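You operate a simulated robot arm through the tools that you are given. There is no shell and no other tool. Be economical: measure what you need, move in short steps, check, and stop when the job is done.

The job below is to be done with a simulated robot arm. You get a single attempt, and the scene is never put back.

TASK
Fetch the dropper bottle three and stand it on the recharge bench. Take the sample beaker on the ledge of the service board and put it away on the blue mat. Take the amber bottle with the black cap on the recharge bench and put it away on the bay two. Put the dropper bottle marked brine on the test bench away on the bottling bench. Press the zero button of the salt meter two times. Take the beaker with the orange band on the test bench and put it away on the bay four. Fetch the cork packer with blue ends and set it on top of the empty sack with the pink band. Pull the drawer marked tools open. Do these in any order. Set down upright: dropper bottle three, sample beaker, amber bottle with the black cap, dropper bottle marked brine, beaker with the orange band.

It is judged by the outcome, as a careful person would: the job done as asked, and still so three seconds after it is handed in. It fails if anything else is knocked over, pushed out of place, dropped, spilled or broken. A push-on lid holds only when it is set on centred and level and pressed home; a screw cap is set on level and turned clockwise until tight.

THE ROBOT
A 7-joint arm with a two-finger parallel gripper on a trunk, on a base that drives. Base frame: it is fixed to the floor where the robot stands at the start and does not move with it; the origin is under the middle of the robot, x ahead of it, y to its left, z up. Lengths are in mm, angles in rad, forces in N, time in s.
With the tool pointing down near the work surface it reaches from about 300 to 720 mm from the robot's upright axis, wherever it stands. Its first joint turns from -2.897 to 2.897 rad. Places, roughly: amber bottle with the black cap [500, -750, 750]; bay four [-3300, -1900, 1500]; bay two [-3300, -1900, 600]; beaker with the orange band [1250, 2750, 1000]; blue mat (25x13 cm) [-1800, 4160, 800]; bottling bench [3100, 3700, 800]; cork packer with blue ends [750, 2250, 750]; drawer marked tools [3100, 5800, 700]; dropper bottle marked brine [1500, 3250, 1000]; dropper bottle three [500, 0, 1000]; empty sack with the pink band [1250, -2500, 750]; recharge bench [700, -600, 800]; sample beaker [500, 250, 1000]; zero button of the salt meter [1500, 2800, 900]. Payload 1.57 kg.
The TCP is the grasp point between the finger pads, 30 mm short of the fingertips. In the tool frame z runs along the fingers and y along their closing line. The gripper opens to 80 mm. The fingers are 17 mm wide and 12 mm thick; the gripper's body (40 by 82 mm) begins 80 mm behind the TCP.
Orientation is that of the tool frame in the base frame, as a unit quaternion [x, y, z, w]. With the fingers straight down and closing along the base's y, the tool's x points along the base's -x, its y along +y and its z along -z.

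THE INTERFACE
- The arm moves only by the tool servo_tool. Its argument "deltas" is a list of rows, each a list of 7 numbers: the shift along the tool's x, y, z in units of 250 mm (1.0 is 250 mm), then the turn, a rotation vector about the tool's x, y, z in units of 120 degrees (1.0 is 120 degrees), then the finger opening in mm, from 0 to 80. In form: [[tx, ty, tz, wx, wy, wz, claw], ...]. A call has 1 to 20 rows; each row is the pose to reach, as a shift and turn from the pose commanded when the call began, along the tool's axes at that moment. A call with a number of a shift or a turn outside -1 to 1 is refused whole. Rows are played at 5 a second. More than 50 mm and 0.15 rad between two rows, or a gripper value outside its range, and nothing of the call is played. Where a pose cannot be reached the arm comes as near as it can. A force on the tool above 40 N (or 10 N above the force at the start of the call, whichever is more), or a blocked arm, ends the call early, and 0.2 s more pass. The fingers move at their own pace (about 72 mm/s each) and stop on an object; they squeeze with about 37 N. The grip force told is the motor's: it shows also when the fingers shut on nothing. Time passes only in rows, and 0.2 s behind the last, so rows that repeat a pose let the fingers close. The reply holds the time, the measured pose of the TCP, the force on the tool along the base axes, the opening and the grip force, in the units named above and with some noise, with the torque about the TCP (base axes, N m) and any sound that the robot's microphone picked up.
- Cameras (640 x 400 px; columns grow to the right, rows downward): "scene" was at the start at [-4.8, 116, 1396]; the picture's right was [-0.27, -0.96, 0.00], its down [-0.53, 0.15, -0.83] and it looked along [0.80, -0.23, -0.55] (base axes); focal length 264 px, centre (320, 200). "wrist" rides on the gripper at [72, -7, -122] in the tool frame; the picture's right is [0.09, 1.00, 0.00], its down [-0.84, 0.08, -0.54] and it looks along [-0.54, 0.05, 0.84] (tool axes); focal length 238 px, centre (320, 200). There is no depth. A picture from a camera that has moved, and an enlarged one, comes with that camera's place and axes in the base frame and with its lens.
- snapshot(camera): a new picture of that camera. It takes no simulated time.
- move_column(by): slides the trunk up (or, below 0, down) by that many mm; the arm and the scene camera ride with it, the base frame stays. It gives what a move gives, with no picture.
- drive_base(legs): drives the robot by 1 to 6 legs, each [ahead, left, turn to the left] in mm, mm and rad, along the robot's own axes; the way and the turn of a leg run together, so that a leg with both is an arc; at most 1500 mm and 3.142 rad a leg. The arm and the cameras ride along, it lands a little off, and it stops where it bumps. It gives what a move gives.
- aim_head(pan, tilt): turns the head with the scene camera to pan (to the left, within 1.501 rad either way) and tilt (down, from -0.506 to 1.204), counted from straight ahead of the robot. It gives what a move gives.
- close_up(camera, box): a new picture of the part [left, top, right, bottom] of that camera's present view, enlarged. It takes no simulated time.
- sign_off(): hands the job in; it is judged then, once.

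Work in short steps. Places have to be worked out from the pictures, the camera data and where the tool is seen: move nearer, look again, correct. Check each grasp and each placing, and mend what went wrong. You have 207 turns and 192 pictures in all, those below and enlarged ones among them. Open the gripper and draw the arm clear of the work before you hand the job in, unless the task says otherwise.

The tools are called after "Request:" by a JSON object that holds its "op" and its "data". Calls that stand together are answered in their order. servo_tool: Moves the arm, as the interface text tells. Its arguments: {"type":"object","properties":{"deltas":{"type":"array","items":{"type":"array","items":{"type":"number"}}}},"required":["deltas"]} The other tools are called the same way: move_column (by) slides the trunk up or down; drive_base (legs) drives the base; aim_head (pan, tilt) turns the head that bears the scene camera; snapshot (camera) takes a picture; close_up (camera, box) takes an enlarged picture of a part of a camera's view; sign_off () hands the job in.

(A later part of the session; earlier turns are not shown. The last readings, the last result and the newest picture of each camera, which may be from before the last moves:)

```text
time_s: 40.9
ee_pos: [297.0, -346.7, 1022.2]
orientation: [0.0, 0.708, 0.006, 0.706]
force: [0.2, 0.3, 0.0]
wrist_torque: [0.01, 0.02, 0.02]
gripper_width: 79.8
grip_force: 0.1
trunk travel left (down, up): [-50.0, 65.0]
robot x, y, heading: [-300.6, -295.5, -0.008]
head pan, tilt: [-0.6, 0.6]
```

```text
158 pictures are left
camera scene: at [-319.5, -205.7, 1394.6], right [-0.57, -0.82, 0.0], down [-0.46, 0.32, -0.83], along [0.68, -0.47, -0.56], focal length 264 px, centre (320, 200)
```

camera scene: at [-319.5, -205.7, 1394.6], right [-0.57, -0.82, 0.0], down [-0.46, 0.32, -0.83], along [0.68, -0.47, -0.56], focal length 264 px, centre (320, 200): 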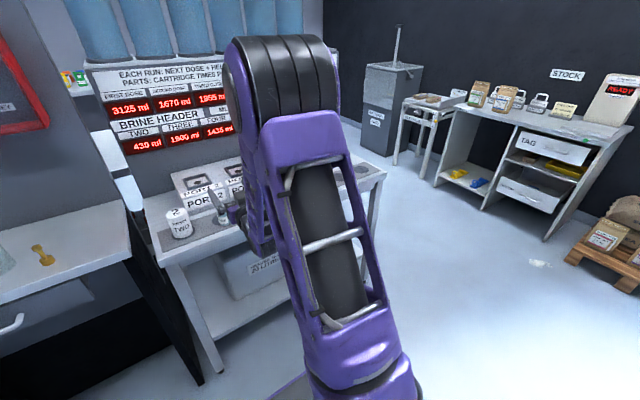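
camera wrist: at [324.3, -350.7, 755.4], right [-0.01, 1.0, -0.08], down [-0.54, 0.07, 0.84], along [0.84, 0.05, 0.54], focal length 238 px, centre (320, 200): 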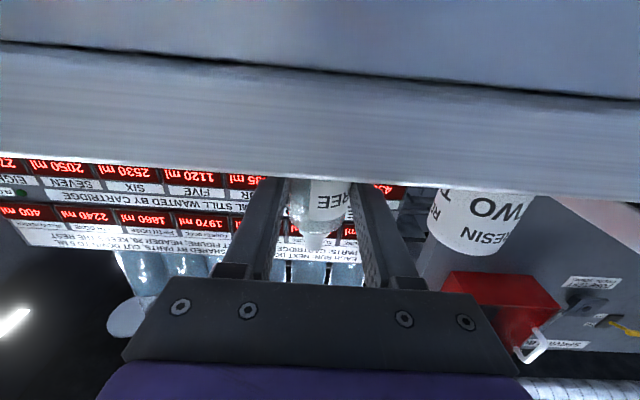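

I strafe right to the amber bottle and roll the tool 180° about its axis so the wrist camera is on top.

Request:
{"op": "drive_base", "data": {"legs": [[0, -400, 0]]}}

Request:
{"op": "servo_tool", "data": {"deltas": [[0, 0, 0, 0, 0, -0.068, 80], [0, 0, 0, 0, 0, -0.136, 80], [0, 0, 0, 0, 0, -0.204, 80], [0, 0, 0, 0, 0, -0.272, 80], [0, 0, 0, 0, 0, -0.34, 80], [0, 0, 0, 0, 0, -0.408, 80], [0, 0, 0, 0, 0, -0.476, 80], [0, 0, 0, 0, 0, -0.544, 80], [0, 0, 0, 0, 0, -0.612, 80], [0, 0, 0, 0, 0, -0.68, 80], [0, 0, 0, 0, 0, -0.75, 80]]}}

Request:
{"op": "servo_tool", "data": {"deltas": [[0, 0, 0, 0, 0, -0.068, 80], [0, 0, 0, 0, 0, -0.136, 80], [0, 0, 0, 0, 0, -0.204, 80], [0, 0, 0, 0, 0, -0.272, 80], [0, 0, 0, 0, 0, -0.34, 80], [0, 0, 0, 0, 0, -0.408, 80], [0, 0, 0, 0, 0, -0.476, 80], [0, 0, 0, 0, 0, -0.544, 80], [0, 0, 0, 0, 0, -0.612, 80], [0, 0, 0, 0, 0, -0.68, 80], [0, 0, 0, 0, 0, -0.75, 80]]}}

Request:
{"op": "snapshot", "data": {"camera": "wrist"}}

Request:
{"op": "snapshot", "data": {"camera": "scene"}}

```text
time_s: 45.2
ee_pos: [296.3, -746.5, 1023.6]
orientation: [0.001, 0.708, 0.004, 0.706]
force: [-0.2, 0.0, -0.4]
wrist_torque: [-0.01, 0.0, 0.0]
gripper_width: 80.0
grip_force: 0.0
trunk travel left (down, up): [-50.0, 65.0]
robot x, y, heading: [-307.1, -694.8, -0.003]
head pan, tilt: [-0.6, 0.6]
```

```text
time_s: 47.6
ee_pos: [296.7, -746.0, 1022.1]
orientation: [-0.5, 0.501, -0.496, 0.503]
force: [0.5, 0.3, -0.7]
wrist_torque: [0.06, -0.02, -0.02]
gripper_width: 79.9
grip_force: 0.2
trunk travel left (down, up): [-50.0, 65.0]
robot x, y, heading: [-301.1, -695.2, -0.005]
head pan, tilt: [-0.6, 0.6]
```

```text
time_s: 50.0
ee_pos: [296.2, -746.5, 1022.3]
orientation: [0.708, 0.0, 0.706, -0.004]
force: [-0.1, -0.4, 0.4]
wrist_torque: [0.0, 0.01, -0.01]
gripper_width: 80.2
grip_force: 0.1
trunk travel left (down, up): [-50.0, 65.0]
robot x, y, heading: [-304.1, -694.4, -0.009]
head pan, tilt: [-0.6, 0.6]
```

```text
157 pictures are left
camera wrist: at [173.3, -740.8, 1094.4], right [0.01, -1.0, 0.09], down [-0.54, -0.08, -0.84], along [0.84, -0.04, -0.54], focal length 238 px, centre (320, 200)
```

wrist: 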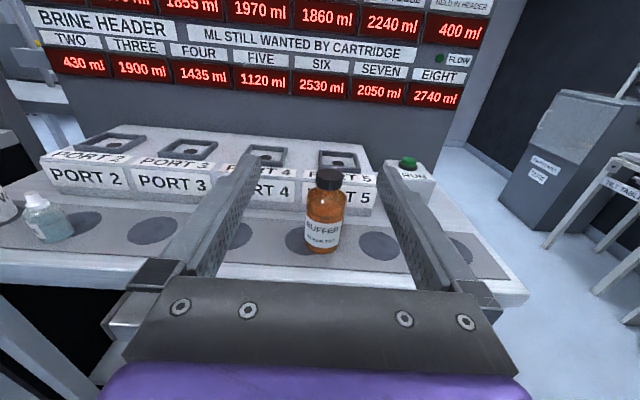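

```text
156 pictures are left
camera scene: at [-321.7, -605.6, 1394.6], right [-0.57, -0.82, 0.0], down [-0.46, 0.32, -0.83], along [0.68, -0.47, -0.56], focal length 264 px, centre (320, 200)
```

scene: 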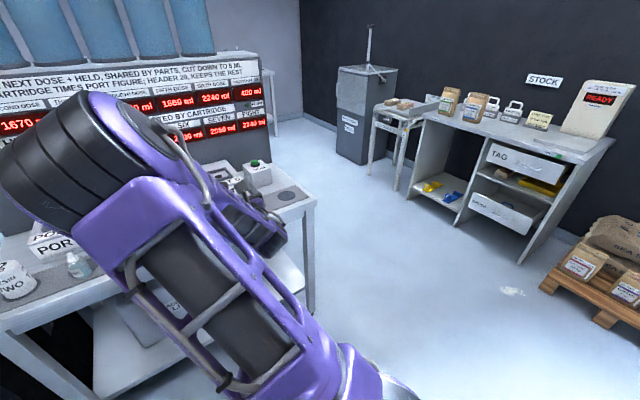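

The amber "BUFFER" bottle with the black cap is at about [482, -764], about 57 mm wide and reaching to z≈935. I line up in front of it at z≈865.

Request:
{"op": "servo_tool", "data": {"deltas": [[-0.15, 0.03, 0.05, 0, 0, 0, 80], [-0.3, 0.05, 0.1, 0, 0, 0, 80], [-0.45, 0.07, 0.15, 0, 0, 0, 80], [-0.62, 0.07, 0.2, 0, 0, 0, 80], [-0.62, 0.07, 0.28, 0, 0, 0, 80]]}}

Request:
{"op": "snapshot", "data": {"camera": "wrist"}}

```text
time_s: 51.2
ee_pos: [364.9, -763.0, 867.8]
orientation: [0.708, -0.001, 0.706, -0.005]
force: [-0.4, 0.3, 0.8]
wrist_torque: [0.01, 0.0, -0.01]
gripper_width: 80.0
grip_force: 0.1
trunk travel left (down, up): [-50.0, 65.0]
robot x, y, heading: [-303.8, -697.6, -0.01]
head pan, tilt: [-0.6, 0.6]
```

```text
155 pictures are left
camera wrist: at [242.5, -757.3, 938.6], right [0.01, -1.0, 0.08], down [-0.54, -0.07, -0.84], along [0.84, -0.04, -0.54], focal length 238 px, centre (320, 200)
```

wrist: 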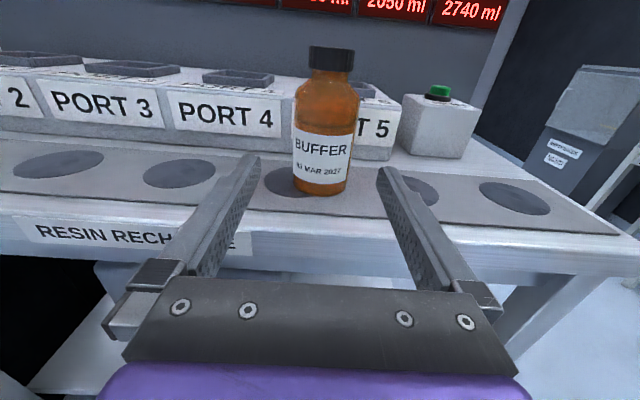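

The bottle is centred between the fingers, with its axis at about x 500. I advance slowly around it.

Request:
{"op": "servo_tool", "data": {"deltas": [[0, 0.008, 0.15, 0, 0, 0, 80], [0, 0.008, 0.3, 0, 0, 0, 80], [0, 0.008, 0.4, 0, 0, 0, 80]]}}

Request:
{"op": "snapshot", "data": {"camera": "wrist"}}

```text
time_s: 52.0
ee_pos: [466.5, -764.5, 868.4]
orientation: [0.708, 0.0, 0.706, -0.005]
force: [0.0, -0.5, 0.2]
wrist_torque: [0.03, 0.02, -0.01]
gripper_width: 80.0
grip_force: 0.2
trunk travel left (down, up): [-50.0, 65.0]
robot x, y, heading: [-303.6, -694.1, -0.008]
head pan, tilt: [-0.6, 0.6]
```

```text
154 pictures are left
camera wrist: at [343.6, -758.7, 938.9], right [0.01, -1.0, 0.08], down [-0.54, -0.07, -0.84], along [0.84, -0.04, -0.54], focal length 238 px, centre (320, 200)
```

wrist: 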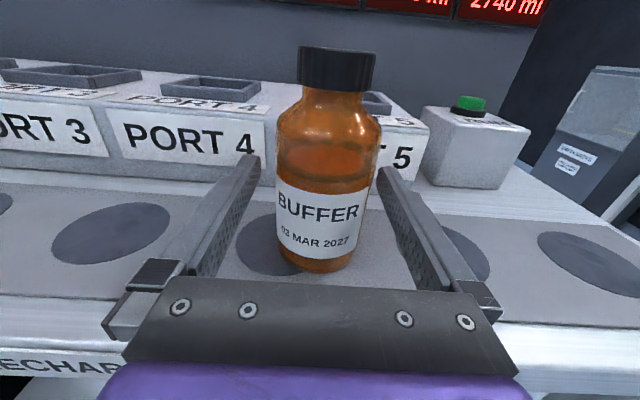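

I advance the last 26 mm and close on the bottle.

Request:
{"op": "servo_tool", "data": {"deltas": [[0, 0.006, 0.06, 0, 0, 0, 80], [0, 0.006, 0.104, 0, 0, 0, 80], [0, 0.006, 0.104, 0, 0, 0, 60], [0, 0.006, 0.104, 0, 0, 0, 40], [0, 0.006, 0.104, 0, 0, 0, 20], [0, 0.006, 0.104, 0, 0, 0, 20]]}}

Request:
{"op": "snapshot", "data": {"camera": "wrist"}}

```text
time_s: 53.4
ee_pos: [490.5, -764.6, 866.9]
orientation: [0.708, -0.001, 0.706, -0.004]
force: [0.5, -0.9, 0.1]
wrist_torque: [-0.13, 0.02, 0.0]
gripper_width: 62.5
grip_force: 36.8
trunk travel left (down, up): [-50.0, 65.0]
robot x, y, heading: [-307.1, -693.8, -0.007]
head pan, tilt: [-0.6, 0.6]
```

```text
153 pictures are left
camera wrist: at [369.1, -759.8, 938.7], right [0.01, -1.0, 0.08], down [-0.54, -0.07, -0.84], along [0.84, -0.04, -0.54], focal length 238 px, centre (320, 200)
```

wrist: 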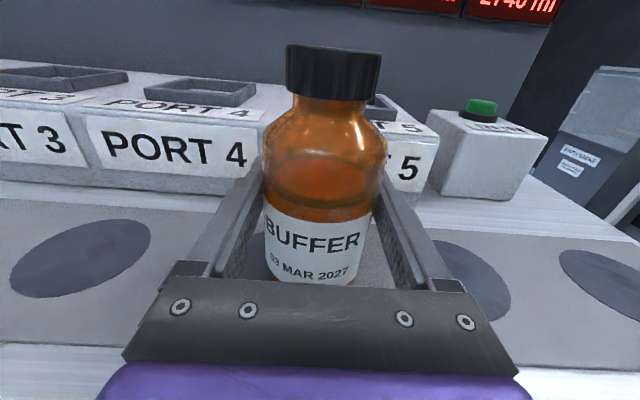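

Gripped at 62.5 mm. I lift slowly and check that it does not slip.

Request:
{"op": "servo_tool", "data": {"deltas": [[0.02, 0, 0, 0, 0, 0, 20], [0.06, 0, 0, 0, 0, 0, 20], [0.12, 0, 0, 0, 0, 0, 20], [0.2, 0, 0, 0, 0, 0, 20], [0.3, 0, 0, 0, 0, 0, 20]]}}

Request:
{"op": "snapshot", "data": {"camera": "wrist"}}

```text
time_s: 54.6
ee_pos: [492.9, -765.7, 941.3]
orientation: [0.708, -0.001, 0.706, -0.005]
force: [0.9, 0.4, -3.2]
wrist_torque: [-0.02, -0.05, 0.01]
gripper_width: 62.4
grip_force: 36.9
trunk travel left (down, up): [-50.0, 65.0]
robot x, y, heading: [-304.7, -696.7, -0.003]
head pan, tilt: [-0.6, 0.6]
```

```text
152 pictures are left
camera wrist: at [370.3, -760.4, 1013.2], right [0.01, -1.0, 0.08], down [-0.55, -0.07, -0.83], along [0.84, -0.04, -0.54], focal length 238 px, centre (320, 200)
```

wrist: 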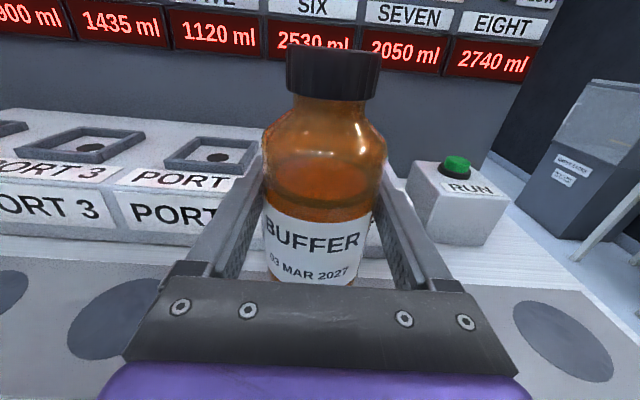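

Held. I retract the bottle, back the base off and look around toward the bays.

Request:
{"op": "servo_tool", "data": {"deltas": [[0.05, 0, -0.15, 0, 0, 0, 20], [0.1, 0, -0.3, 0, 0, 0, 20], [0.15, 0, -0.45, 0, 0, 0, 20], [0.2, 0, -0.6, 0, 0, 0, 20], [0.25, 0, -0.75, 0, 0, 0, 20], [0.3, 0, -0.9, 0, 0, 0, 20]]}}

Request:
{"op": "drive_base", "data": {"legs": [[-500, 0, 0], [0, 0, -1.6]]}}

Request:
{"op": "aim_head", "data": {"pan": -0.9, "tilt": 0.35}}

Request:
{"op": "snapshot", "data": {"camera": "scene"}}

Request:
{"op": "snapshot", "data": {"camera": "wrist"}}

```text
time_s: 56.0
ee_pos: [266.5, -766.2, 1018.3]
orientation: [0.708, -0.002, 0.706, -0.006]
force: [0.4, -0.1, -4.0]
wrist_torque: [-0.01, -0.04, -0.01]
gripper_width: 62.5
grip_force: 37.2
trunk travel left (down, up): [-50.0, 65.0]
robot x, y, heading: [-304.2, -696.5, -0.009]
head pan, tilt: [-0.6, 0.6]
```

```text
time_s: 59.1
ee_pos: [-234.1, -764.0, 1016.9]
orientation: [0.709, -0.001, 0.705, -0.004]
force: [-0.5, 0.4, -3.7]
wrist_torque: [0.0, -0.02, -0.01]
gripper_width: 62.6
grip_force: 37.4
trunk travel left (down, up): [-50.0, 65.0]
robot x, y, heading: [-803.5, -695.4, -0.002]
head pan, tilt: [-0.6, 0.6]
stopped in leg 1: the robot was blocked; the commanded pose is now the measured one
```

```text
time_s: 59.9
ee_pos: [-233.7, -765.1, 1017.3]
orientation: [0.709, -0.003, 0.705, -0.005]
force: [0.1, 0.3, -3.4]
wrist_torque: [-0.01, 0.0, -0.01]
gripper_width: 62.5
grip_force: 37.5
trunk travel left (down, up): [-50.0, 65.0]
robot x, y, heading: [-801.9, -693.4, -0.01]
head pan, tilt: [-0.901, 0.351]
```

```text
151 pictures are left
camera scene: at [-836.8, -625.7, 1417.3], right [-0.79, -0.62, 0.0], down [-0.21, 0.27, -0.94], along [0.58, -0.74, -0.34], focal length 264 px, centre (320, 200)
```

scene: 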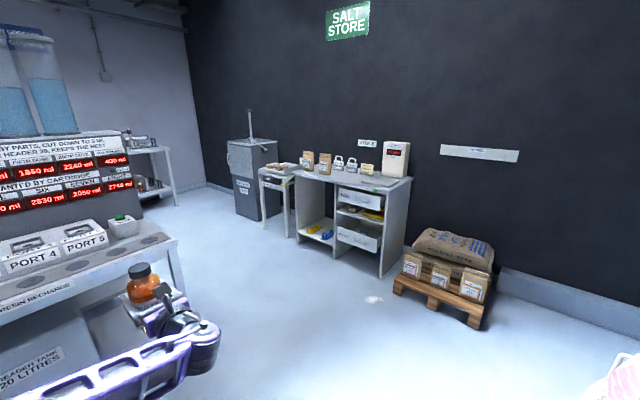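

```text
150 pictures are left
camera wrist: at [-356.0, -759.7, 1089.1], right [0.0, -1.0, 0.08], down [-0.55, -0.07, -0.84], along [0.84, -0.04, -0.54], focal length 238 px, centre (320, 200)
```

wrist: 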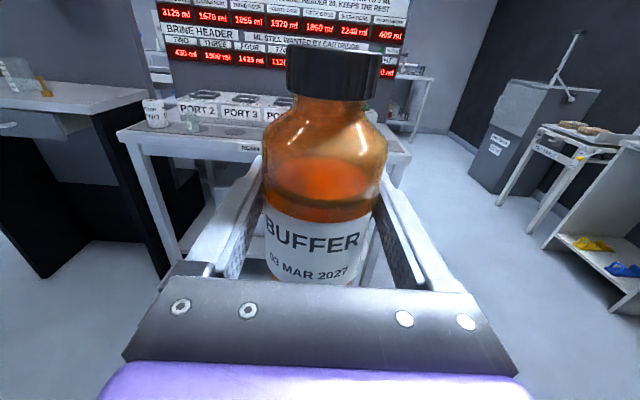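

Something behind blocked the base at x≈-800. I look further around to see what it is before turning.

Request:
{"op": "aim_head", "data": {"pan": -1.5, "tilt": 0.5}}

Request:
{"op": "snapshot", "data": {"camera": "scene"}}

Request:
{"op": "aim_head", "data": {"pan": 1.5, "tilt": 0.5}}

Request:
{"op": "snapshot", "data": {"camera": "scene"}}

```text
time_s: 60.9
ee_pos: [-233.0, -764.5, 1017.1]
orientation: [0.709, -0.001, 0.705, -0.005]
force: [1.4, 0.3, -2.7]
wrist_torque: [0.01, 0.01, 0.0]
gripper_width: 62.1
grip_force: 37.2
trunk travel left (down, up): [-50.0, 65.0]
robot x, y, heading: [-807.5, -696.2, -0.008]
head pan, tilt: [-1.499, 0.499]
```

```text
149 pictures are left
camera scene: at [-888.2, -643.2, 1403.7], right [-1.0, -0.07, 0.0], down [-0.03, 0.48, -0.88], along [0.06, -0.88, -0.48], focal length 264 px, centre (320, 200)
```

scene: 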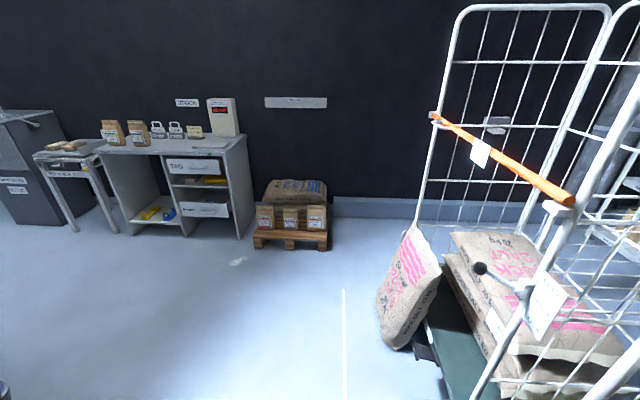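

```text
time_s: 63.5
ee_pos: [-233.9, -764.7, 1017.3]
orientation: [0.709, -0.002, 0.705, -0.005]
force: [1.0, 0.9, -3.3]
wrist_torque: [0.02, 0.0, -0.03]
gripper_width: 62.4
grip_force: 37.1
trunk travel left (down, up): [-50.0, 65.0]
robot x, y, heading: [-804.3, -690.0, -0.002]
head pan, tilt: [1.499, 0.499]
```

```text
148 pictures are left
camera scene: at [-887.1, -461.7, 1403.7], right [1.0, -0.08, 0.0], down [-0.04, -0.48, -0.88], along [0.07, 0.88, -0.48], focal length 264 px, centre (320, 200)
```

scene: 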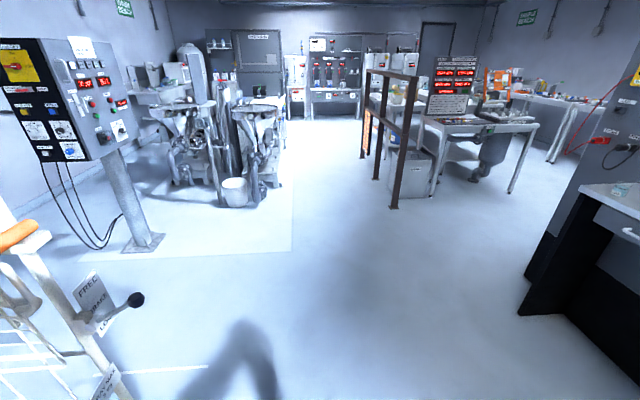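

A roll cage of salt sacks stands right behind me, so I'll go around it on the north side. I move ahead a bit, strafe left to y≈500, then turn to face west.

Request:
{"op": "drive_base", "data": {"legs": [[200, 0, 0], [0, 1200, 0], [0, 0, 1.57], [0, 0, 1.57]]}}

Request:
{"op": "aim_head", "data": {"pan": 0.4, "tilt": 0.35}}

Request:
{"op": "snapshot", "data": {"camera": "scene"}}

Request:
{"op": "snapshot", "data": {"camera": "wrist"}}

```text
time_s: 84.3
ee_pos: [-1169.2, 571.9, 1018.3]
orientation: [-0.001, 0.709, -0.008, -0.705]
force: [-0.5, 0.2, -3.7]
wrist_torque: [0.01, -0.03, 0.0]
gripper_width: 62.5
grip_force: 37.1
trunk travel left (down, up): [-50.0, 65.0]
robot x, y, heading: [-599.5, 506.7, -3.14]
head pan, tilt: [1.499, 0.499]
```

```text
time_s: 85.6
ee_pos: [-1170.2, 573.0, 1017.0]
orientation: [0.0, 0.709, -0.006, -0.705]
force: [0.6, 0.9, -3.4]
wrist_torque: [0.0, -0.01, 0.0]
gripper_width: 62.3
grip_force: 37.1
trunk travel left (down, up): [-50.0, 65.0]
robot x, y, heading: [-597.0, 505.9, -3.138]
head pan, tilt: [0.4, 0.351]
```

```text
147 pictures are left
camera scene: at [-594.6, 327.9, 1417.3], right [-0.39, 0.92, 0.0], down [0.32, 0.13, -0.94], along [-0.86, -0.37, -0.34], focal length 264 px, centre (320, 200)
```

scene: 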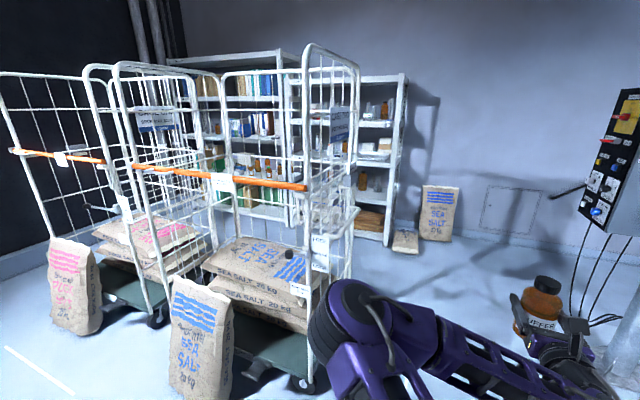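

```text
146 pictures are left
camera wrist: at [-1049.3, 566.8, 1089.1], right [-0.01, 1.0, 0.08], down [0.54, 0.08, -0.84], along [-0.84, 0.04, -0.54], focal length 238 px, centre (320, 200)
```

wrist: 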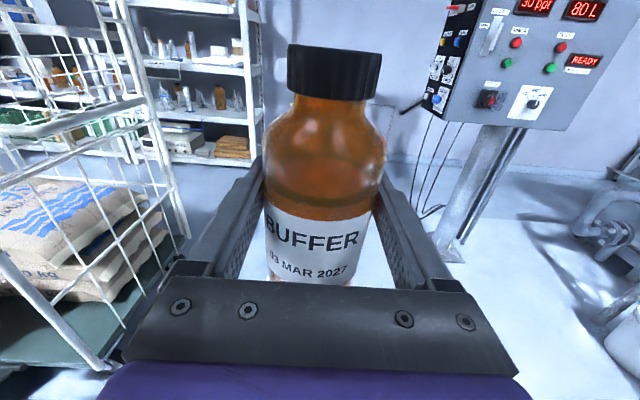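

The shelves are on the west wall, with the two roll cages in front. I drive west and look south into the aisle between them.

Request:
{"op": "drive_base", "data": {"legs": [[1500, 0, 0]]}}

Request:
{"op": "aim_head", "data": {"pan": 0.9, "tilt": 0.35}}

Request:
{"op": "snapshot", "data": {"camera": "scene"}}

Request:
{"op": "snapshot", "data": {"camera": "wrist"}}

```text
time_s: 93.1
ee_pos: [-2675.8, 589.0, 1017.7]
orientation: [0.004, 0.709, -0.002, -0.705]
force: [-0.1, -0.3, -3.5]
wrist_torque: [0.03, 0.01, 0.0]
gripper_width: 62.6
grip_force: 36.7
trunk travel left (down, up): [-50.0, 65.0]
robot x, y, heading: [-2101.6, 513.5, 3.132]
head pan, tilt: [0.4, 0.351]
```

```text
time_s: 94.0
ee_pos: [-2675.4, 590.2, 1018.1]
orientation: [0.004, 0.709, -0.002, -0.706]
force: [0.6, 0.5, -4.0]
wrist_torque: [0.02, 0.01, 0.01]
gripper_width: 62.5
grip_force: 36.8
trunk travel left (down, up): [-50.0, 65.0]
robot x, y, heading: [-2103.1, 512.6, 3.125]
head pan, tilt: [0.901, 0.351]
```

```text
145 pictures are left
camera scene: at [-2075.6, 300.9, 1417.4], right [-0.77, 0.63, 0.0], down [0.22, 0.27, -0.94], along [-0.59, -0.73, -0.34], focal length 264 px, centre (320, 200)
```

scene: 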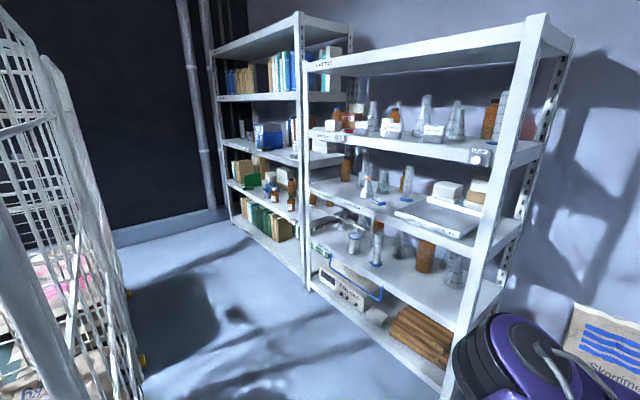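

```text
144 pictures are left
camera wrist: at [-2554.4, 582.9, 1089.0], right [0.0, 1.0, 0.08], down [0.55, 0.07, -0.83], along [-0.84, 0.05, -0.54], focal length 238 px, centre (320, 200)
```

wrist: 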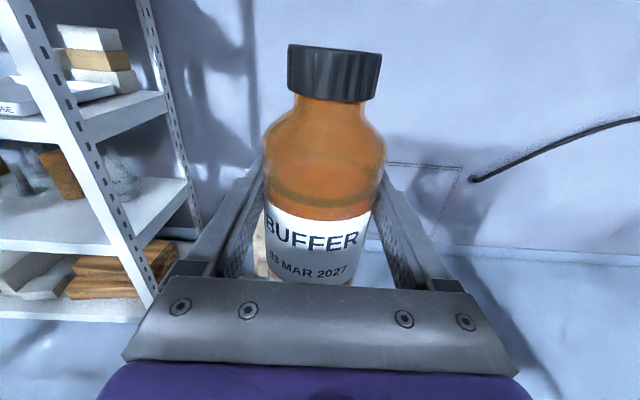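

I zoom in on the left shelf unit to find the bay labels.

Request:
{"op": "close_up", "data": {"camera": "scene", "box": [200, 20, 360, 120]}}

Request:
{"op": "close_up", "data": {"camera": "scene", "box": [200, 120, 360, 270]}}

```text
4.00 times, centred on (280, 70) of scene
camera zoom: at [-2075.6, 300.9, 1417.4], right [-0.77, 0.63, 0.0], down [0.22, 0.27, -0.94], along [-0.59, -0.73, -0.34], focal length 1057 px, centre (480, 720)
```

zoom: 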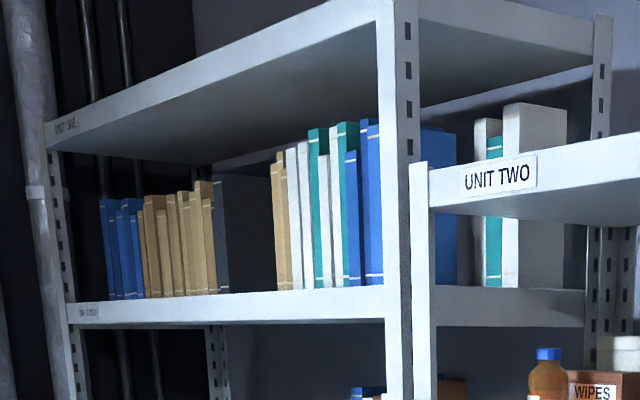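

```text
2.67 times, centred on (280, 195) of scene
camera zoom: at [-2075.6, 300.9, 1417.4], right [-0.77, 0.63, 0.0], down [0.22, 0.27, -0.94], along [-0.59, -0.73, -0.34], focal length 704 px, centre (427, 213)
```

zoom: 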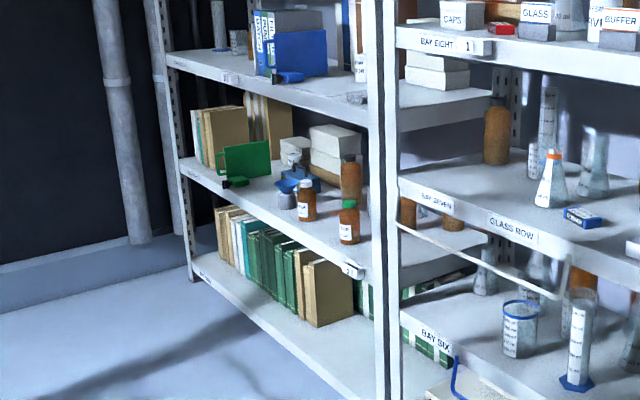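

Unit one (left) carries bays one to four, with bay two at knee height. The aisle between the cages (x≈-1980) and the shelf fronts (x≈-3100) is wide enough. I move in and strafe south along it.

Request:
{"op": "drive_base", "data": {"legs": [[270, 0, 0.01], [0, 1000, 0]]}}

Request:
{"op": "snapshot", "data": {"camera": "scene"}}

```text
time_s: 105.5
ee_pos: [-2948.5, -414.8, 1016.6]
orientation: [0.001, 0.709, -0.006, -0.705]
force: [0.2, 0.1, -2.4]
wrist_torque: [0.01, -0.01, 0.01]
gripper_width: 62.5
grip_force: 36.6
trunk travel left (down, up): [-50.0, 65.0]
robot x, y, heading: [-2376.9, -486.8, 3.141]
head pan, tilt: [0.901, 0.351]
```

```text
141 pictures are left
camera scene: at [-2344.6, -697.5, 1417.4], right [-0.78, 0.62, 0.0], down [0.21, 0.27, -0.94], along [-0.58, -0.73, -0.34], focal length 264 px, centre (320, 200)
```

scene: 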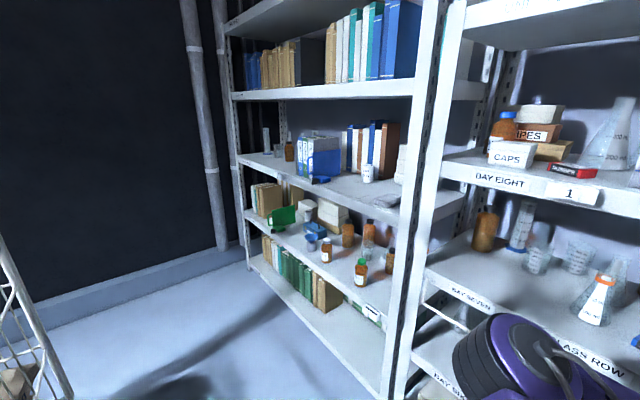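

All clear. I continue south 950 mm and look straight at unit one.

Request:
{"op": "drive_base", "data": {"legs": [[0, 950, 0]]}}

Request:
{"op": "aim_head", "data": {"pan": 0.5, "tilt": 0.5}}

Request:
{"op": "snapshot", "data": {"camera": "scene"}}

Request:
{"op": "close_up", "data": {"camera": "scene", "box": [100, 150, 400, 350]}}

```text
time_s: 114.8
ee_pos: [-2951.5, -1348.8, 1016.2]
orientation: [0.003, 0.709, -0.004, -0.705]
force: [0.5, -0.4, -3.3]
wrist_torque: [0.02, 0.03, 0.03]
gripper_width: 62.6
grip_force: 36.9
trunk travel left (down, up): [-50.0, 65.0]
robot x, y, heading: [-2383.2, -1422.5, 3.131]
head pan, tilt: [0.901, 0.351]
```

```text
time_s: 115.7
ee_pos: [-2952.0, -1349.2, 1018.5]
orientation: [0.002, 0.709, -0.004, -0.705]
force: [-0.6, -0.7, -4.2]
wrist_torque: [0.0, -0.01, -0.01]
gripper_width: 62.4
grip_force: 36.7
trunk travel left (down, up): [-50.0, 65.0]
robot x, y, heading: [-2380.2, -1422.5, 3.134]
head pan, tilt: [0.499, 0.499]
```

```text
140 pictures are left
camera scene: at [-2371.6, -1604.6, 1403.7], right [-0.47, 0.88, 0.0], down [0.42, 0.23, -0.88], along [-0.77, -0.42, -0.48], focal length 264 px, centre (320, 200)
```

scene: 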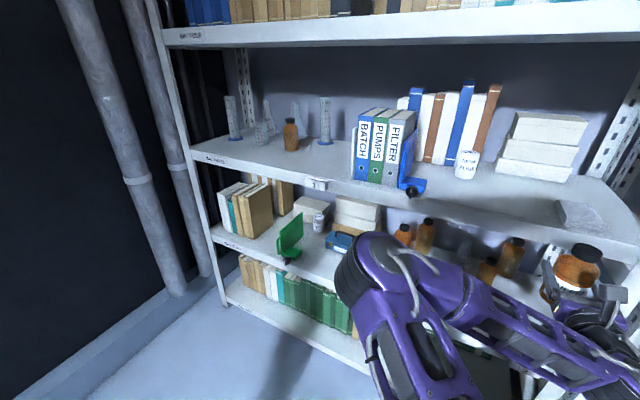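

```text
2.00 times, centred on (250, 250) of scene
camera zoom: at [-2371.6, -1604.6, 1403.7], right [-0.47, 0.88, 0.0], down [0.42, 0.23, -0.88], along [-0.77, -0.42, -0.48], focal length 528 px, centre (460, 100)
```

zoom: 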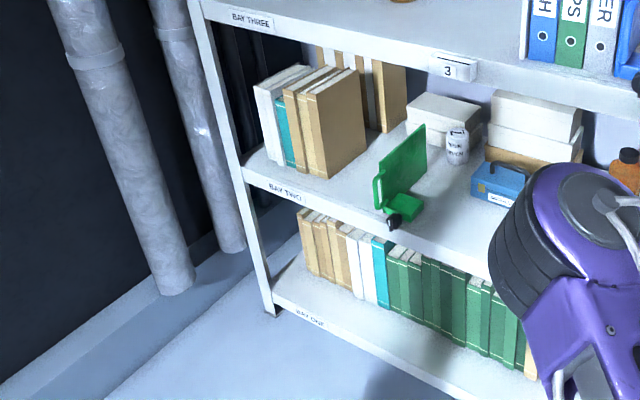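

The labels confirm bay two, with its surface at z≈535. A free spot lies near its front at about [-3200, -2060], between the green stand and the blue toolbox. I strafe to that y, lower the trunk and bring the bottle down in front of the shelf.

Request:
{"op": "drive_base", "data": {"legs": [[0, 700, 0]]}}

Request:
{"op": "move_column", "data": {"by": -50}}

Request:
{"op": "servo_tool", "data": {"deltas": [[-0.12, 0, 0, 0, 0, 0, 20], [-0.24, 0, 0, 0, 0, 0, 20], [-0.36, 0, 0, 0, 0, 0, 20], [-0.48, 0, 0, 0, 0, 0, 20], [-0.6, 0, 0, 0, 0, 0, 20], [-0.72, 0, 0, 0, 0, 0, 20], [-0.84, 0, 0, 0, 0, 0, 20], [-0.96, 0, 0, 0, 0, 0, 20]]}}

Request:
{"op": "snapshot", "data": {"camera": "wrist"}}

Request:
{"op": "snapshot", "data": {"camera": "scene"}}

```text
time_s: 122.9
ee_pos: [-2957.3, -2050.5, 1017.3]
orientation: [0.002, 0.709, -0.004, -0.706]
force: [0.1, 0.3, -3.1]
wrist_torque: [-0.01, -0.01, -0.03]
gripper_width: 62.1
grip_force: 36.9
trunk travel left (down, up): [-50.0, 65.0]
robot x, y, heading: [-2385.9, -2127.5, 3.13]
head pan, tilt: [0.499, 0.499]
```

```text
time_s: 123.8
ee_pos: [-2956.7, -2051.8, 967.0]
orientation: [0.003, 0.709, -0.004, -0.705]
force: [0.0, -0.7, -3.6]
wrist_torque: [0.0, 0.01, 0.02]
gripper_width: 62.2
grip_force: 37.0
trunk travel left (down, up): [0.0, 115.0]
robot x, y, heading: [-2387.5, -2121.5, 3.129]
head pan, tilt: [0.499, 0.499]
```

```text
time_s: 125.6
ee_pos: [-2956.8, -2053.0, 726.9]
orientation: [0.004, 0.709, -0.003, -0.705]
force: [-0.9, -0.2, -3.2]
wrist_torque: [-0.01, 0.02, 0.02]
gripper_width: 62.4
grip_force: 37.3
trunk travel left (down, up): [0.0, 115.0]
robot x, y, heading: [-2383.7, -2127.1, 3.129]
head pan, tilt: [0.499, 0.499]
```

```text
138 pictures are left
camera wrist: at [-2835.2, -2059.9, 798.7], right [0.0, 1.0, 0.08], down [0.55, 0.07, -0.83], along [-0.84, 0.04, -0.54], focal length 238 px, centre (320, 200)
```

wrist: 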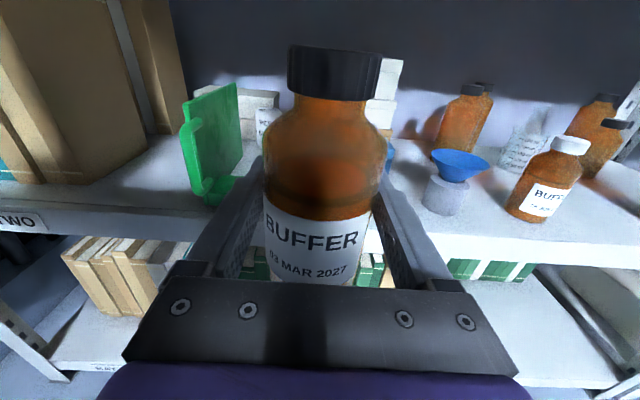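

```text
137 pictures are left
camera scene: at [-2378.1, -2308.3, 1353.7], right [-0.47, 0.88, 0.0], down [0.42, 0.22, -0.88], along [-0.77, -0.41, -0.48], focal length 264 px, centre (320, 200)
```

scene: 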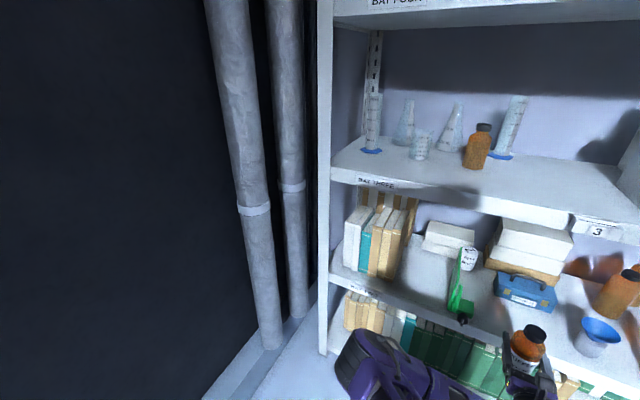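

The shelf's front edge is at x≈-3170 and the gap is centred on my line. I lower to z≈637 and drive ahead so the bottle enters the bay.

Request:
{"op": "servo_tool", "data": {"deltas": [[-0.12, 0, 0, 0, 0, 0, 20], [-0.24, 0, 0, 0, 0, 0, 20], [-0.36, 0, 0, 0, 0, 0, 20]]}}

Request:
{"op": "drive_base", "data": {"legs": [[200, 0, 0]]}}

Request:
{"op": "snapshot", "data": {"camera": "wrist"}}

Request:
{"op": "snapshot", "data": {"camera": "scene"}}

```text
time_s: 126.4
ee_pos: [-2956.8, -2054.6, 636.7]
orientation: [0.003, 0.709, -0.004, -0.705]
force: [0.2, -0.2, -2.7]
wrist_torque: [-0.03, 0.0, -0.01]
gripper_width: 62.4
grip_force: 36.3
trunk travel left (down, up): [0.0, 115.0]
robot x, y, heading: [-2389.8, -2125.0, 3.13]
head pan, tilt: [0.499, 0.499]
```

```text
time_s: 127.9
ee_pos: [-3129.9, -2048.1, 639.7]
orientation: [0.003, 0.707, 0.001, -0.707]
force: [9.2, -2.9, 8.0]
wrist_torque: [-0.11, -0.84, -0.1]
gripper_width: 62.2
grip_force: 37.2
trunk travel left (down, up): [0.0, 115.0]
robot x, y, heading: [-2566.6, -2122.4, 3.133]
head pan, tilt: [0.499, 0.499]
stopped in leg 1: the force on the tool passed its limit at 126 N (the readings are from after the stop); the commanded pose is now the measured one
```

```text
136 pictures are left
camera wrist: at [-3008.1, -2056.0, 711.1], right [0.01, 1.0, 0.09], down [0.54, 0.07, -0.84], along [-0.84, 0.05, -0.54], focal length 238 px, centre (320, 200)
```

wrist: 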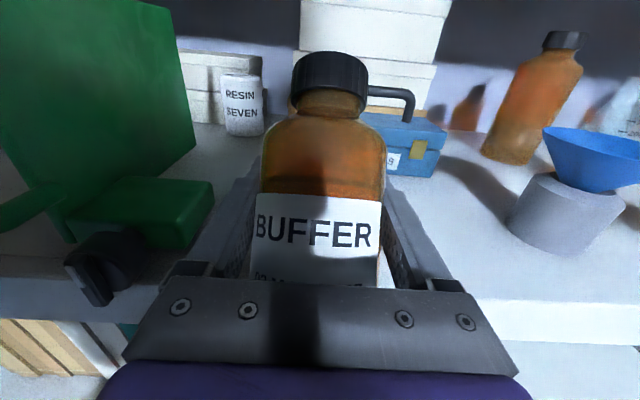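

```text
135 pictures are left
camera scene: at [-2555.4, -2306.7, 1353.4], right [-0.47, 0.88, 0.0], down [0.42, 0.23, -0.88], along [-0.78, -0.41, -0.48], focal length 264 px, centre (320, 200)
```

scene: 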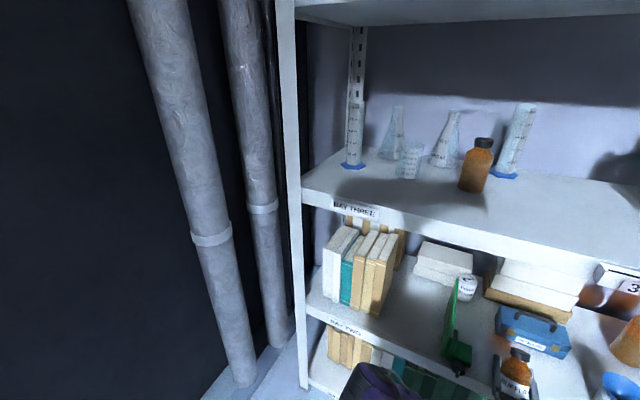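

The bottle's lower end hit the shelf edge, so bay two is higher than I judged, and the bottle tilted a little in the grip. I back off and look.

Request:
{"op": "drive_base", "data": {"legs": [[-120, 0, 0]]}}

Request:
{"op": "snapshot", "data": {"camera": "wrist"}}

Request:
{"op": "snapshot", "data": {"camera": "scene"}}

```text
time_s: 129.2
ee_pos: [-3011.1, -2049.0, 638.5]
orientation: [0.004, 0.709, 0.0, -0.706]
force: [0.0, 0.1, -4.0]
wrist_torque: [-0.03, 0.1, -0.02]
gripper_width: 62.2
grip_force: 37.2
trunk travel left (down, up): [0.0, 115.0]
robot x, y, heading: [-2445.3, -2124.8, 3.133]
head pan, tilt: [0.499, 0.499]
```

```text
134 pictures are left
camera wrist: at [-2890.7, -2057.3, 710.2], right [0.0, 1.0, 0.09], down [0.55, 0.07, -0.84], along [-0.84, 0.05, -0.54], focal length 238 px, centre (320, 200)
```

wrist: 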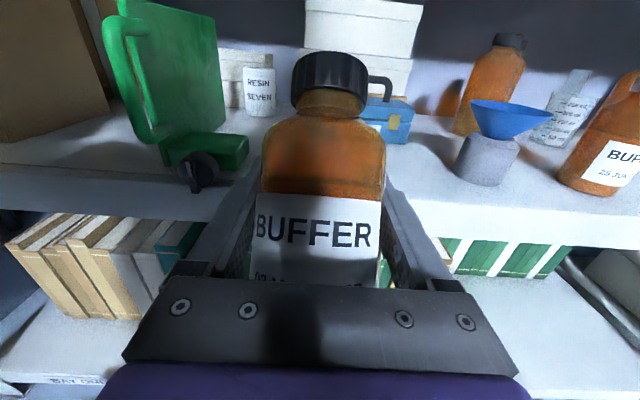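

```text
133 pictures are left
camera scene: at [-2438.2, -2307.7, 1353.7], right [-0.47, 0.88, 0.0], down [0.42, 0.23, -0.88], along [-0.77, -0.41, -0.48], focal length 264 px, centre (320, 200)
```

scene: 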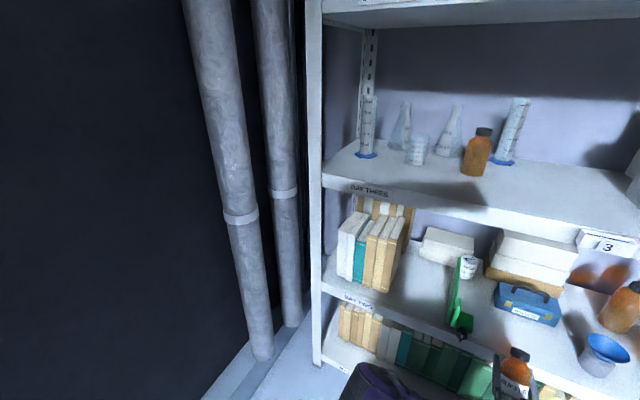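

I check the bottle's tilt in the grip with an enlarged view.

Request:
{"op": "close_up", "data": {"camera": "wrist", "box": [220, 40, 420, 290]}}

Request:
{"op": "close_up", "data": {"camera": "scene", "box": [440, 300, 600, 400]}}

```text
1.60 times, centred on (320, 165) of wrist
camera zoom: at [-2890.7, -2057.3, 710.2], right [0.0, 1.0, 0.09], down [0.55, 0.07, -0.84], along [-0.84, 0.05, -0.54], focal length 381 px, centre (320, 256)
```

zoom: 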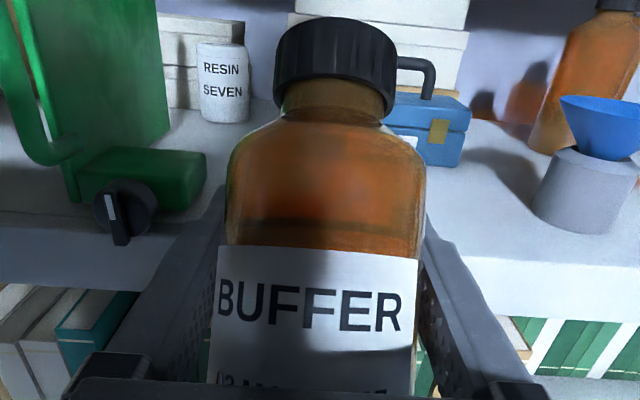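

```text
4.00 times, centred on (520, 350) of scene
camera zoom: at [-2438.2, -2307.7, 1353.7], right [-0.47, 0.88, 0.0], down [0.42, 0.23, -0.88], along [-0.77, -0.41, -0.48], focal length 1057 px, centre (-480, -400)
```

zoom: 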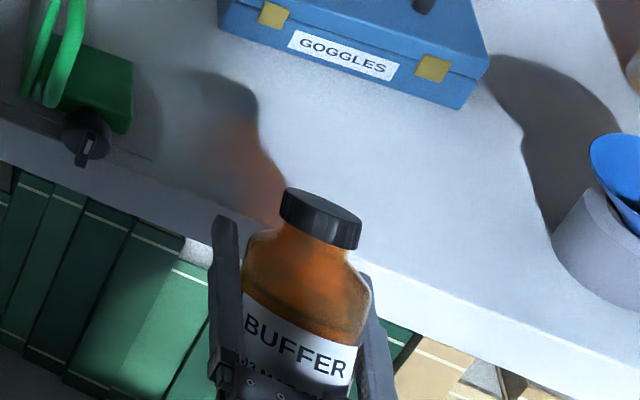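

The cap leans forward about 25° in the grip. From two views, bay two's surface is at z≈592 with its front edge at x≈-3098. I raise the tool and pitch the fingers up about 25° to make the bottle upright again.

Request:
{"op": "servo_tool", "data": {"deltas": [[0.1, 0, 0, 0, 0.05, 0, 20], [0.2, 0, 0, 0, 0.1, 0, 20], [0.3, 0, 0, 0, 0.15, 0, 20], [0.36, 0, 0, 0, 0.205, 0, 20]]}}

Request:
{"op": "close_up", "data": {"camera": "scene", "box": [440, 250, 640, 400]}}

Request:
{"op": "snapshot", "data": {"camera": "wrist"}}

```text
time_s: 130.2
ee_pos: [-3011.6, -2050.0, 729.8]
orientation: [-0.003, -0.541, -0.001, 0.841]
force: [-0.3, 0.2, -2.8]
wrist_torque: [0.0, 0.11, -0.07]
gripper_width: 62.0
grip_force: 37.1
trunk travel left (down, up): [0.0, 115.0]
robot x, y, heading: [-2444.4, -2123.0, 3.128]
head pan, tilt: [0.499, 0.499]
```

```text
2.67 times, centred on (540, 325) of scene
camera zoom: at [-2438.1, -2307.7, 1353.7], right [-0.47, 0.88, 0.0], down [0.42, 0.23, -0.88], along [-0.77, -0.41, -0.48], focal length 704 px, centre (-267, -133)
```

zoom: 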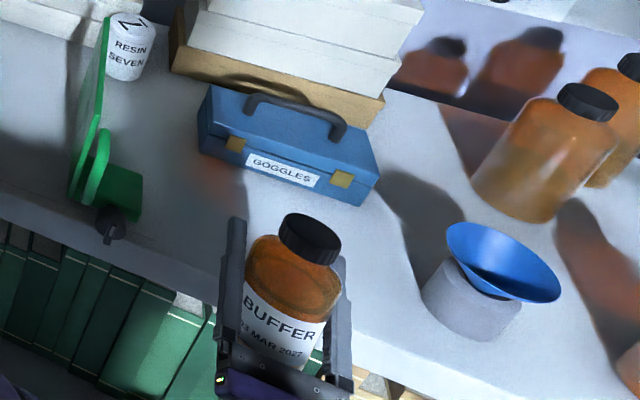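

```text
129 pictures are left
camera wrist: at [-2871.5, -2057.2, 743.3], right [0.04, 1.0, 0.08], down [0.15, 0.07, -0.99], along [-0.99, 0.05, -0.14], focal length 238 px, centre (320, 200)
```

wrist: 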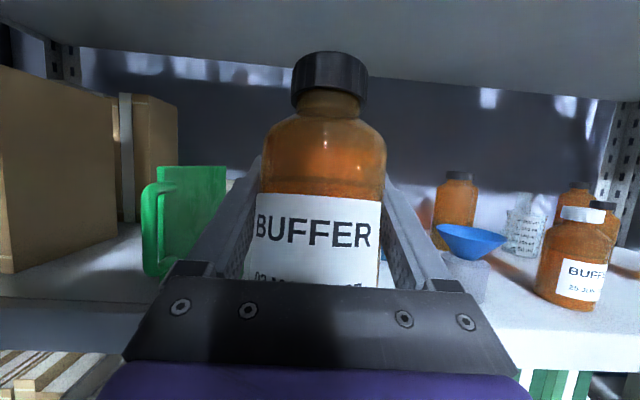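

The bottle now looks upright. I drive ahead 150 mm with 70 mm clearance above the shelf.

Request:
{"op": "drive_base", "data": {"legs": [[150, 0, 0]]}}

Request:
{"op": "snapshot", "data": {"camera": "wrist"}}

Request:
{"op": "close_up", "data": {"camera": "scene", "box": [440, 250, 640, 400]}}

```text
time_s: 131.5
ee_pos: [-3161.1, -2048.8, 729.7]
orientation: [-0.003, -0.542, 0.0, 0.841]
force: [-0.2, 0.3, -2.3]
wrist_torque: [0.02, 0.1, 0.0]
gripper_width: 62.1
grip_force: 37.0
trunk travel left (down, up): [0.0, 115.0]
robot x, y, heading: [-2601.5, -2120.6, 3.132]
head pan, tilt: [0.499, 0.499]
```

```text
128 pictures are left
camera wrist: at [-3022.2, -2055.9, 743.2], right [0.04, 1.0, 0.08], down [0.15, 0.07, -0.99], along [-0.99, 0.05, -0.14], focal length 238 px, centre (320, 200)
```

wrist: 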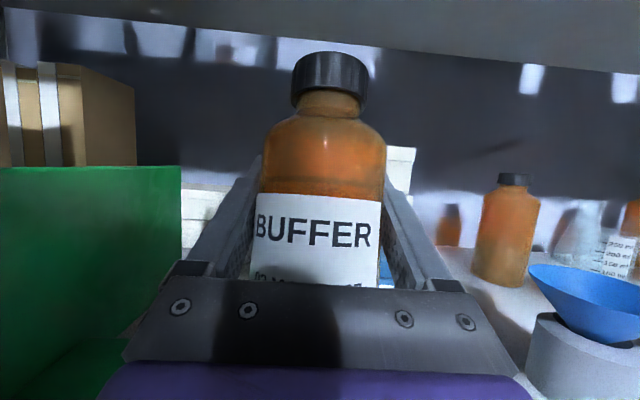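

```text
2.67 times, centred on (540, 325) of scene
camera zoom: at [-2588.7, -2306.2, 1353.7], right [-0.47, 0.88, 0.0], down [0.42, 0.23, -0.88], along [-0.77, -0.41, -0.48], focal length 704 px, centre (-267, -133)
```

zoom: 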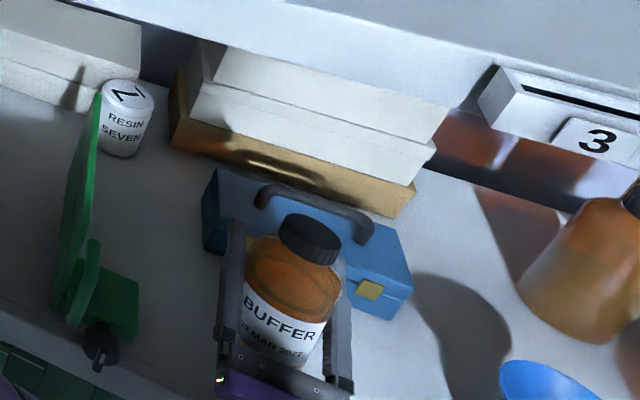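

The spot is clear of the goggles box and the green stand. I lower vertically 58 mm, then in small steps to contact.

Request:
{"op": "servo_tool", "data": {"deltas": [[-0.073, 0, -0.033, 0, 0, 0, 20], [-0.146, 0, -0.066, 0, 0, 0, 20], [-0.19, 0, -0.087, 0, 0, 0, 20], [-0.21, 0, -0.096, 0, 0, 0, 20]]}}

Request:
{"op": "servo_tool", "data": {"deltas": [[-0.009, 0, -0.004, 0, 0, 0, 20], [-0.018, 0, -0.008, 0, 0, 0, 20], [-0.027, 0, -0.012, 0, 0, 0, 20], [-0.036, 0, -0.016, 0, 0, 0, 20], [-0.045, 0, -0.02, 0, 0, 0, 20]]}}

Request:
{"op": "snapshot", "data": {"camera": "wrist"}}

```text
time_s: 132.5
ee_pos: [-3162.9, -2047.3, 670.7]
orientation: [-0.003, -0.542, 0.0, 0.841]
force: [-0.3, -0.5, -3.7]
wrist_torque: [0.0, 0.09, 0.02]
gripper_width: 62.0
grip_force: 37.4
trunk travel left (down, up): [0.0, 115.0]
robot x, y, heading: [-2593.1, -2122.0, 3.133]
head pan, tilt: [0.499, 0.499]
```

```text
time_s: 133.7
ee_pos: [-3162.6, -2048.3, 658.4]
orientation: [-0.003, -0.542, 0.0, 0.84]
force: [-1.3, 0.0, -3.1]
wrist_torque: [0.0, 0.06, 0.01]
gripper_width: 62.2
grip_force: 37.0
trunk travel left (down, up): [0.0, 115.0]
robot x, y, heading: [-2594.8, -2124.8, 3.131]
head pan, tilt: [0.499, 0.499]
```

```text
126 pictures are left
camera wrist: at [-3022.3, -2056.2, 672.8], right [0.04, 1.0, 0.08], down [0.15, 0.07, -0.99], along [-0.99, 0.05, -0.14], focal length 238 px, centre (320, 200)
```

wrist: 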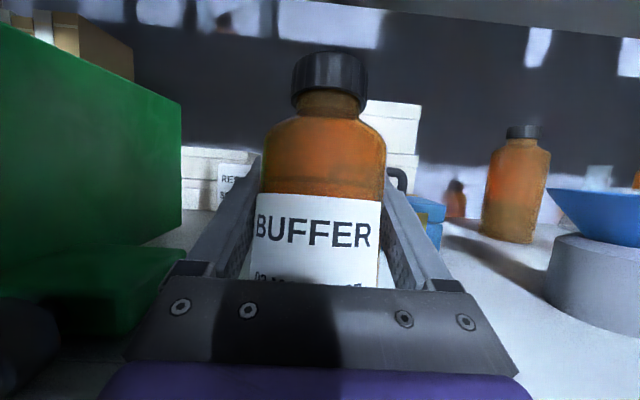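

No contact yet; I continue in 2.5 mm steps.

Request:
{"op": "servo_tool", "data": {"deltas": [[-0.009, 0, -0.004, 0, 0, 0, 20], [-0.018, 0, -0.008, 0, 0, 0, 20], [-0.027, 0, -0.012, 0, 0, 0, 20], [-0.036, 0, -0.016, 0, 0, 0, 20]]}}

Request:
{"op": "close_up", "data": {"camera": "scene", "box": [440, 270, 620, 400]}}

```text
time_s: 134.7
ee_pos: [-3161.7, -2047.7, 652.4]
orientation: [-0.002, -0.538, 0.0, 0.843]
force: [4.1, -1.1, 23.6]
wrist_torque: [0.0, -0.42, -0.04]
gripper_width: 62.5
grip_force: 37.4
trunk travel left (down, up): [0.0, 115.0]
robot x, y, heading: [-2592.5, -2125.9, 3.134]
head pan, tilt: [0.499, 0.499]
```

```text
3.08 times, centred on (530, 335) of scene
camera zoom: at [-2586.8, -2306.6, 1354.0], right [-0.47, 0.88, 0.0], down [0.42, 0.23, -0.88], along [-0.78, -0.41, -0.48], focal length 813 px, centre (-326, -215)
```

zoom: 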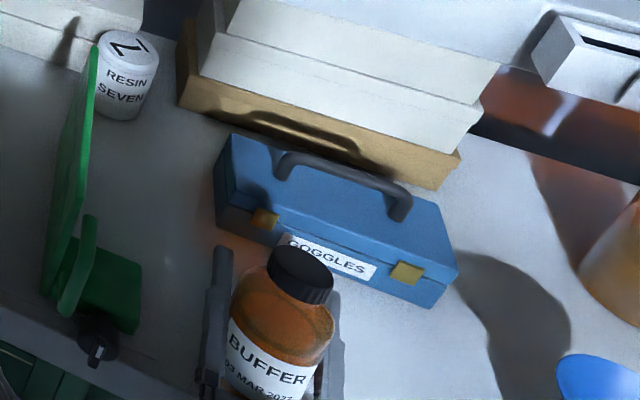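

The bottle is on the shelf. I ease off and open gradually.

Request:
{"op": "servo_tool", "data": {"deltas": [[0.008, 0, 0.004, 0, 0, 0, 20], [0.008, 0, 0.004, 0, 0, 0, 64], [0.008, 0, 0.004, 0, 0, 0, 66], [0.008, 0, 0.004, 0, 0, 0, 70], [0.008, 0, 0.004, 0, 0, 0, 76], [0.008, 0, 0.004, 0, 0, 0, 76]]}}

Request:
{"op": "snapshot", "data": {"camera": "wrist"}}

Request:
{"op": "close_up", "data": {"camera": "scene", "box": [440, 270, 620, 400]}}

```text
time_s: 136.1
ee_pos: [-3161.6, -2048.9, 651.7]
orientation: [-0.003, -0.541, 0.0, 0.841]
force: [1.6, -4.4, 6.8]
wrist_torque: [-0.12, -0.49, -0.22]
gripper_width: 75.9
grip_force: 0.0
trunk travel left (down, up): [0.0, 115.0]
robot x, y, heading: [-2598.2, -2123.7, 3.133]
head pan, tilt: [0.499, 0.499]
```

```text
124 pictures are left
camera wrist: at [-3021.7, -2056.4, 665.7], right [0.04, 1.0, 0.08], down [0.15, 0.07, -0.99], along [-0.99, 0.05, -0.14], focal length 238 px, centre (320, 200)
```

wrist: 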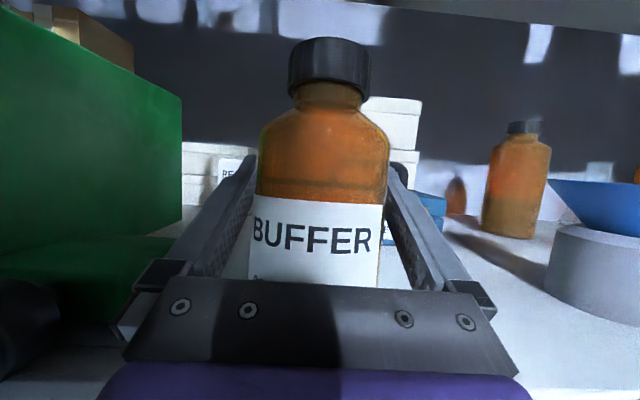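

```text
3.08 times, centred on (530, 335) of scene
camera zoom: at [-2588.0, -2306.5, 1353.6], right [-0.47, 0.88, 0.0], down [0.42, 0.23, -0.88], along [-0.77, -0.41, -0.48], focal length 813 px, centre (-326, -215)
```

zoom: 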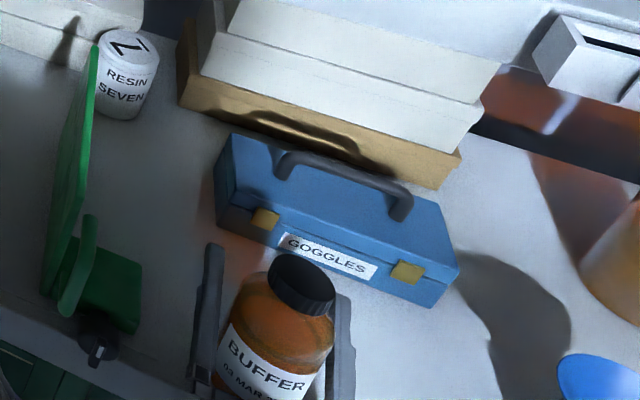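

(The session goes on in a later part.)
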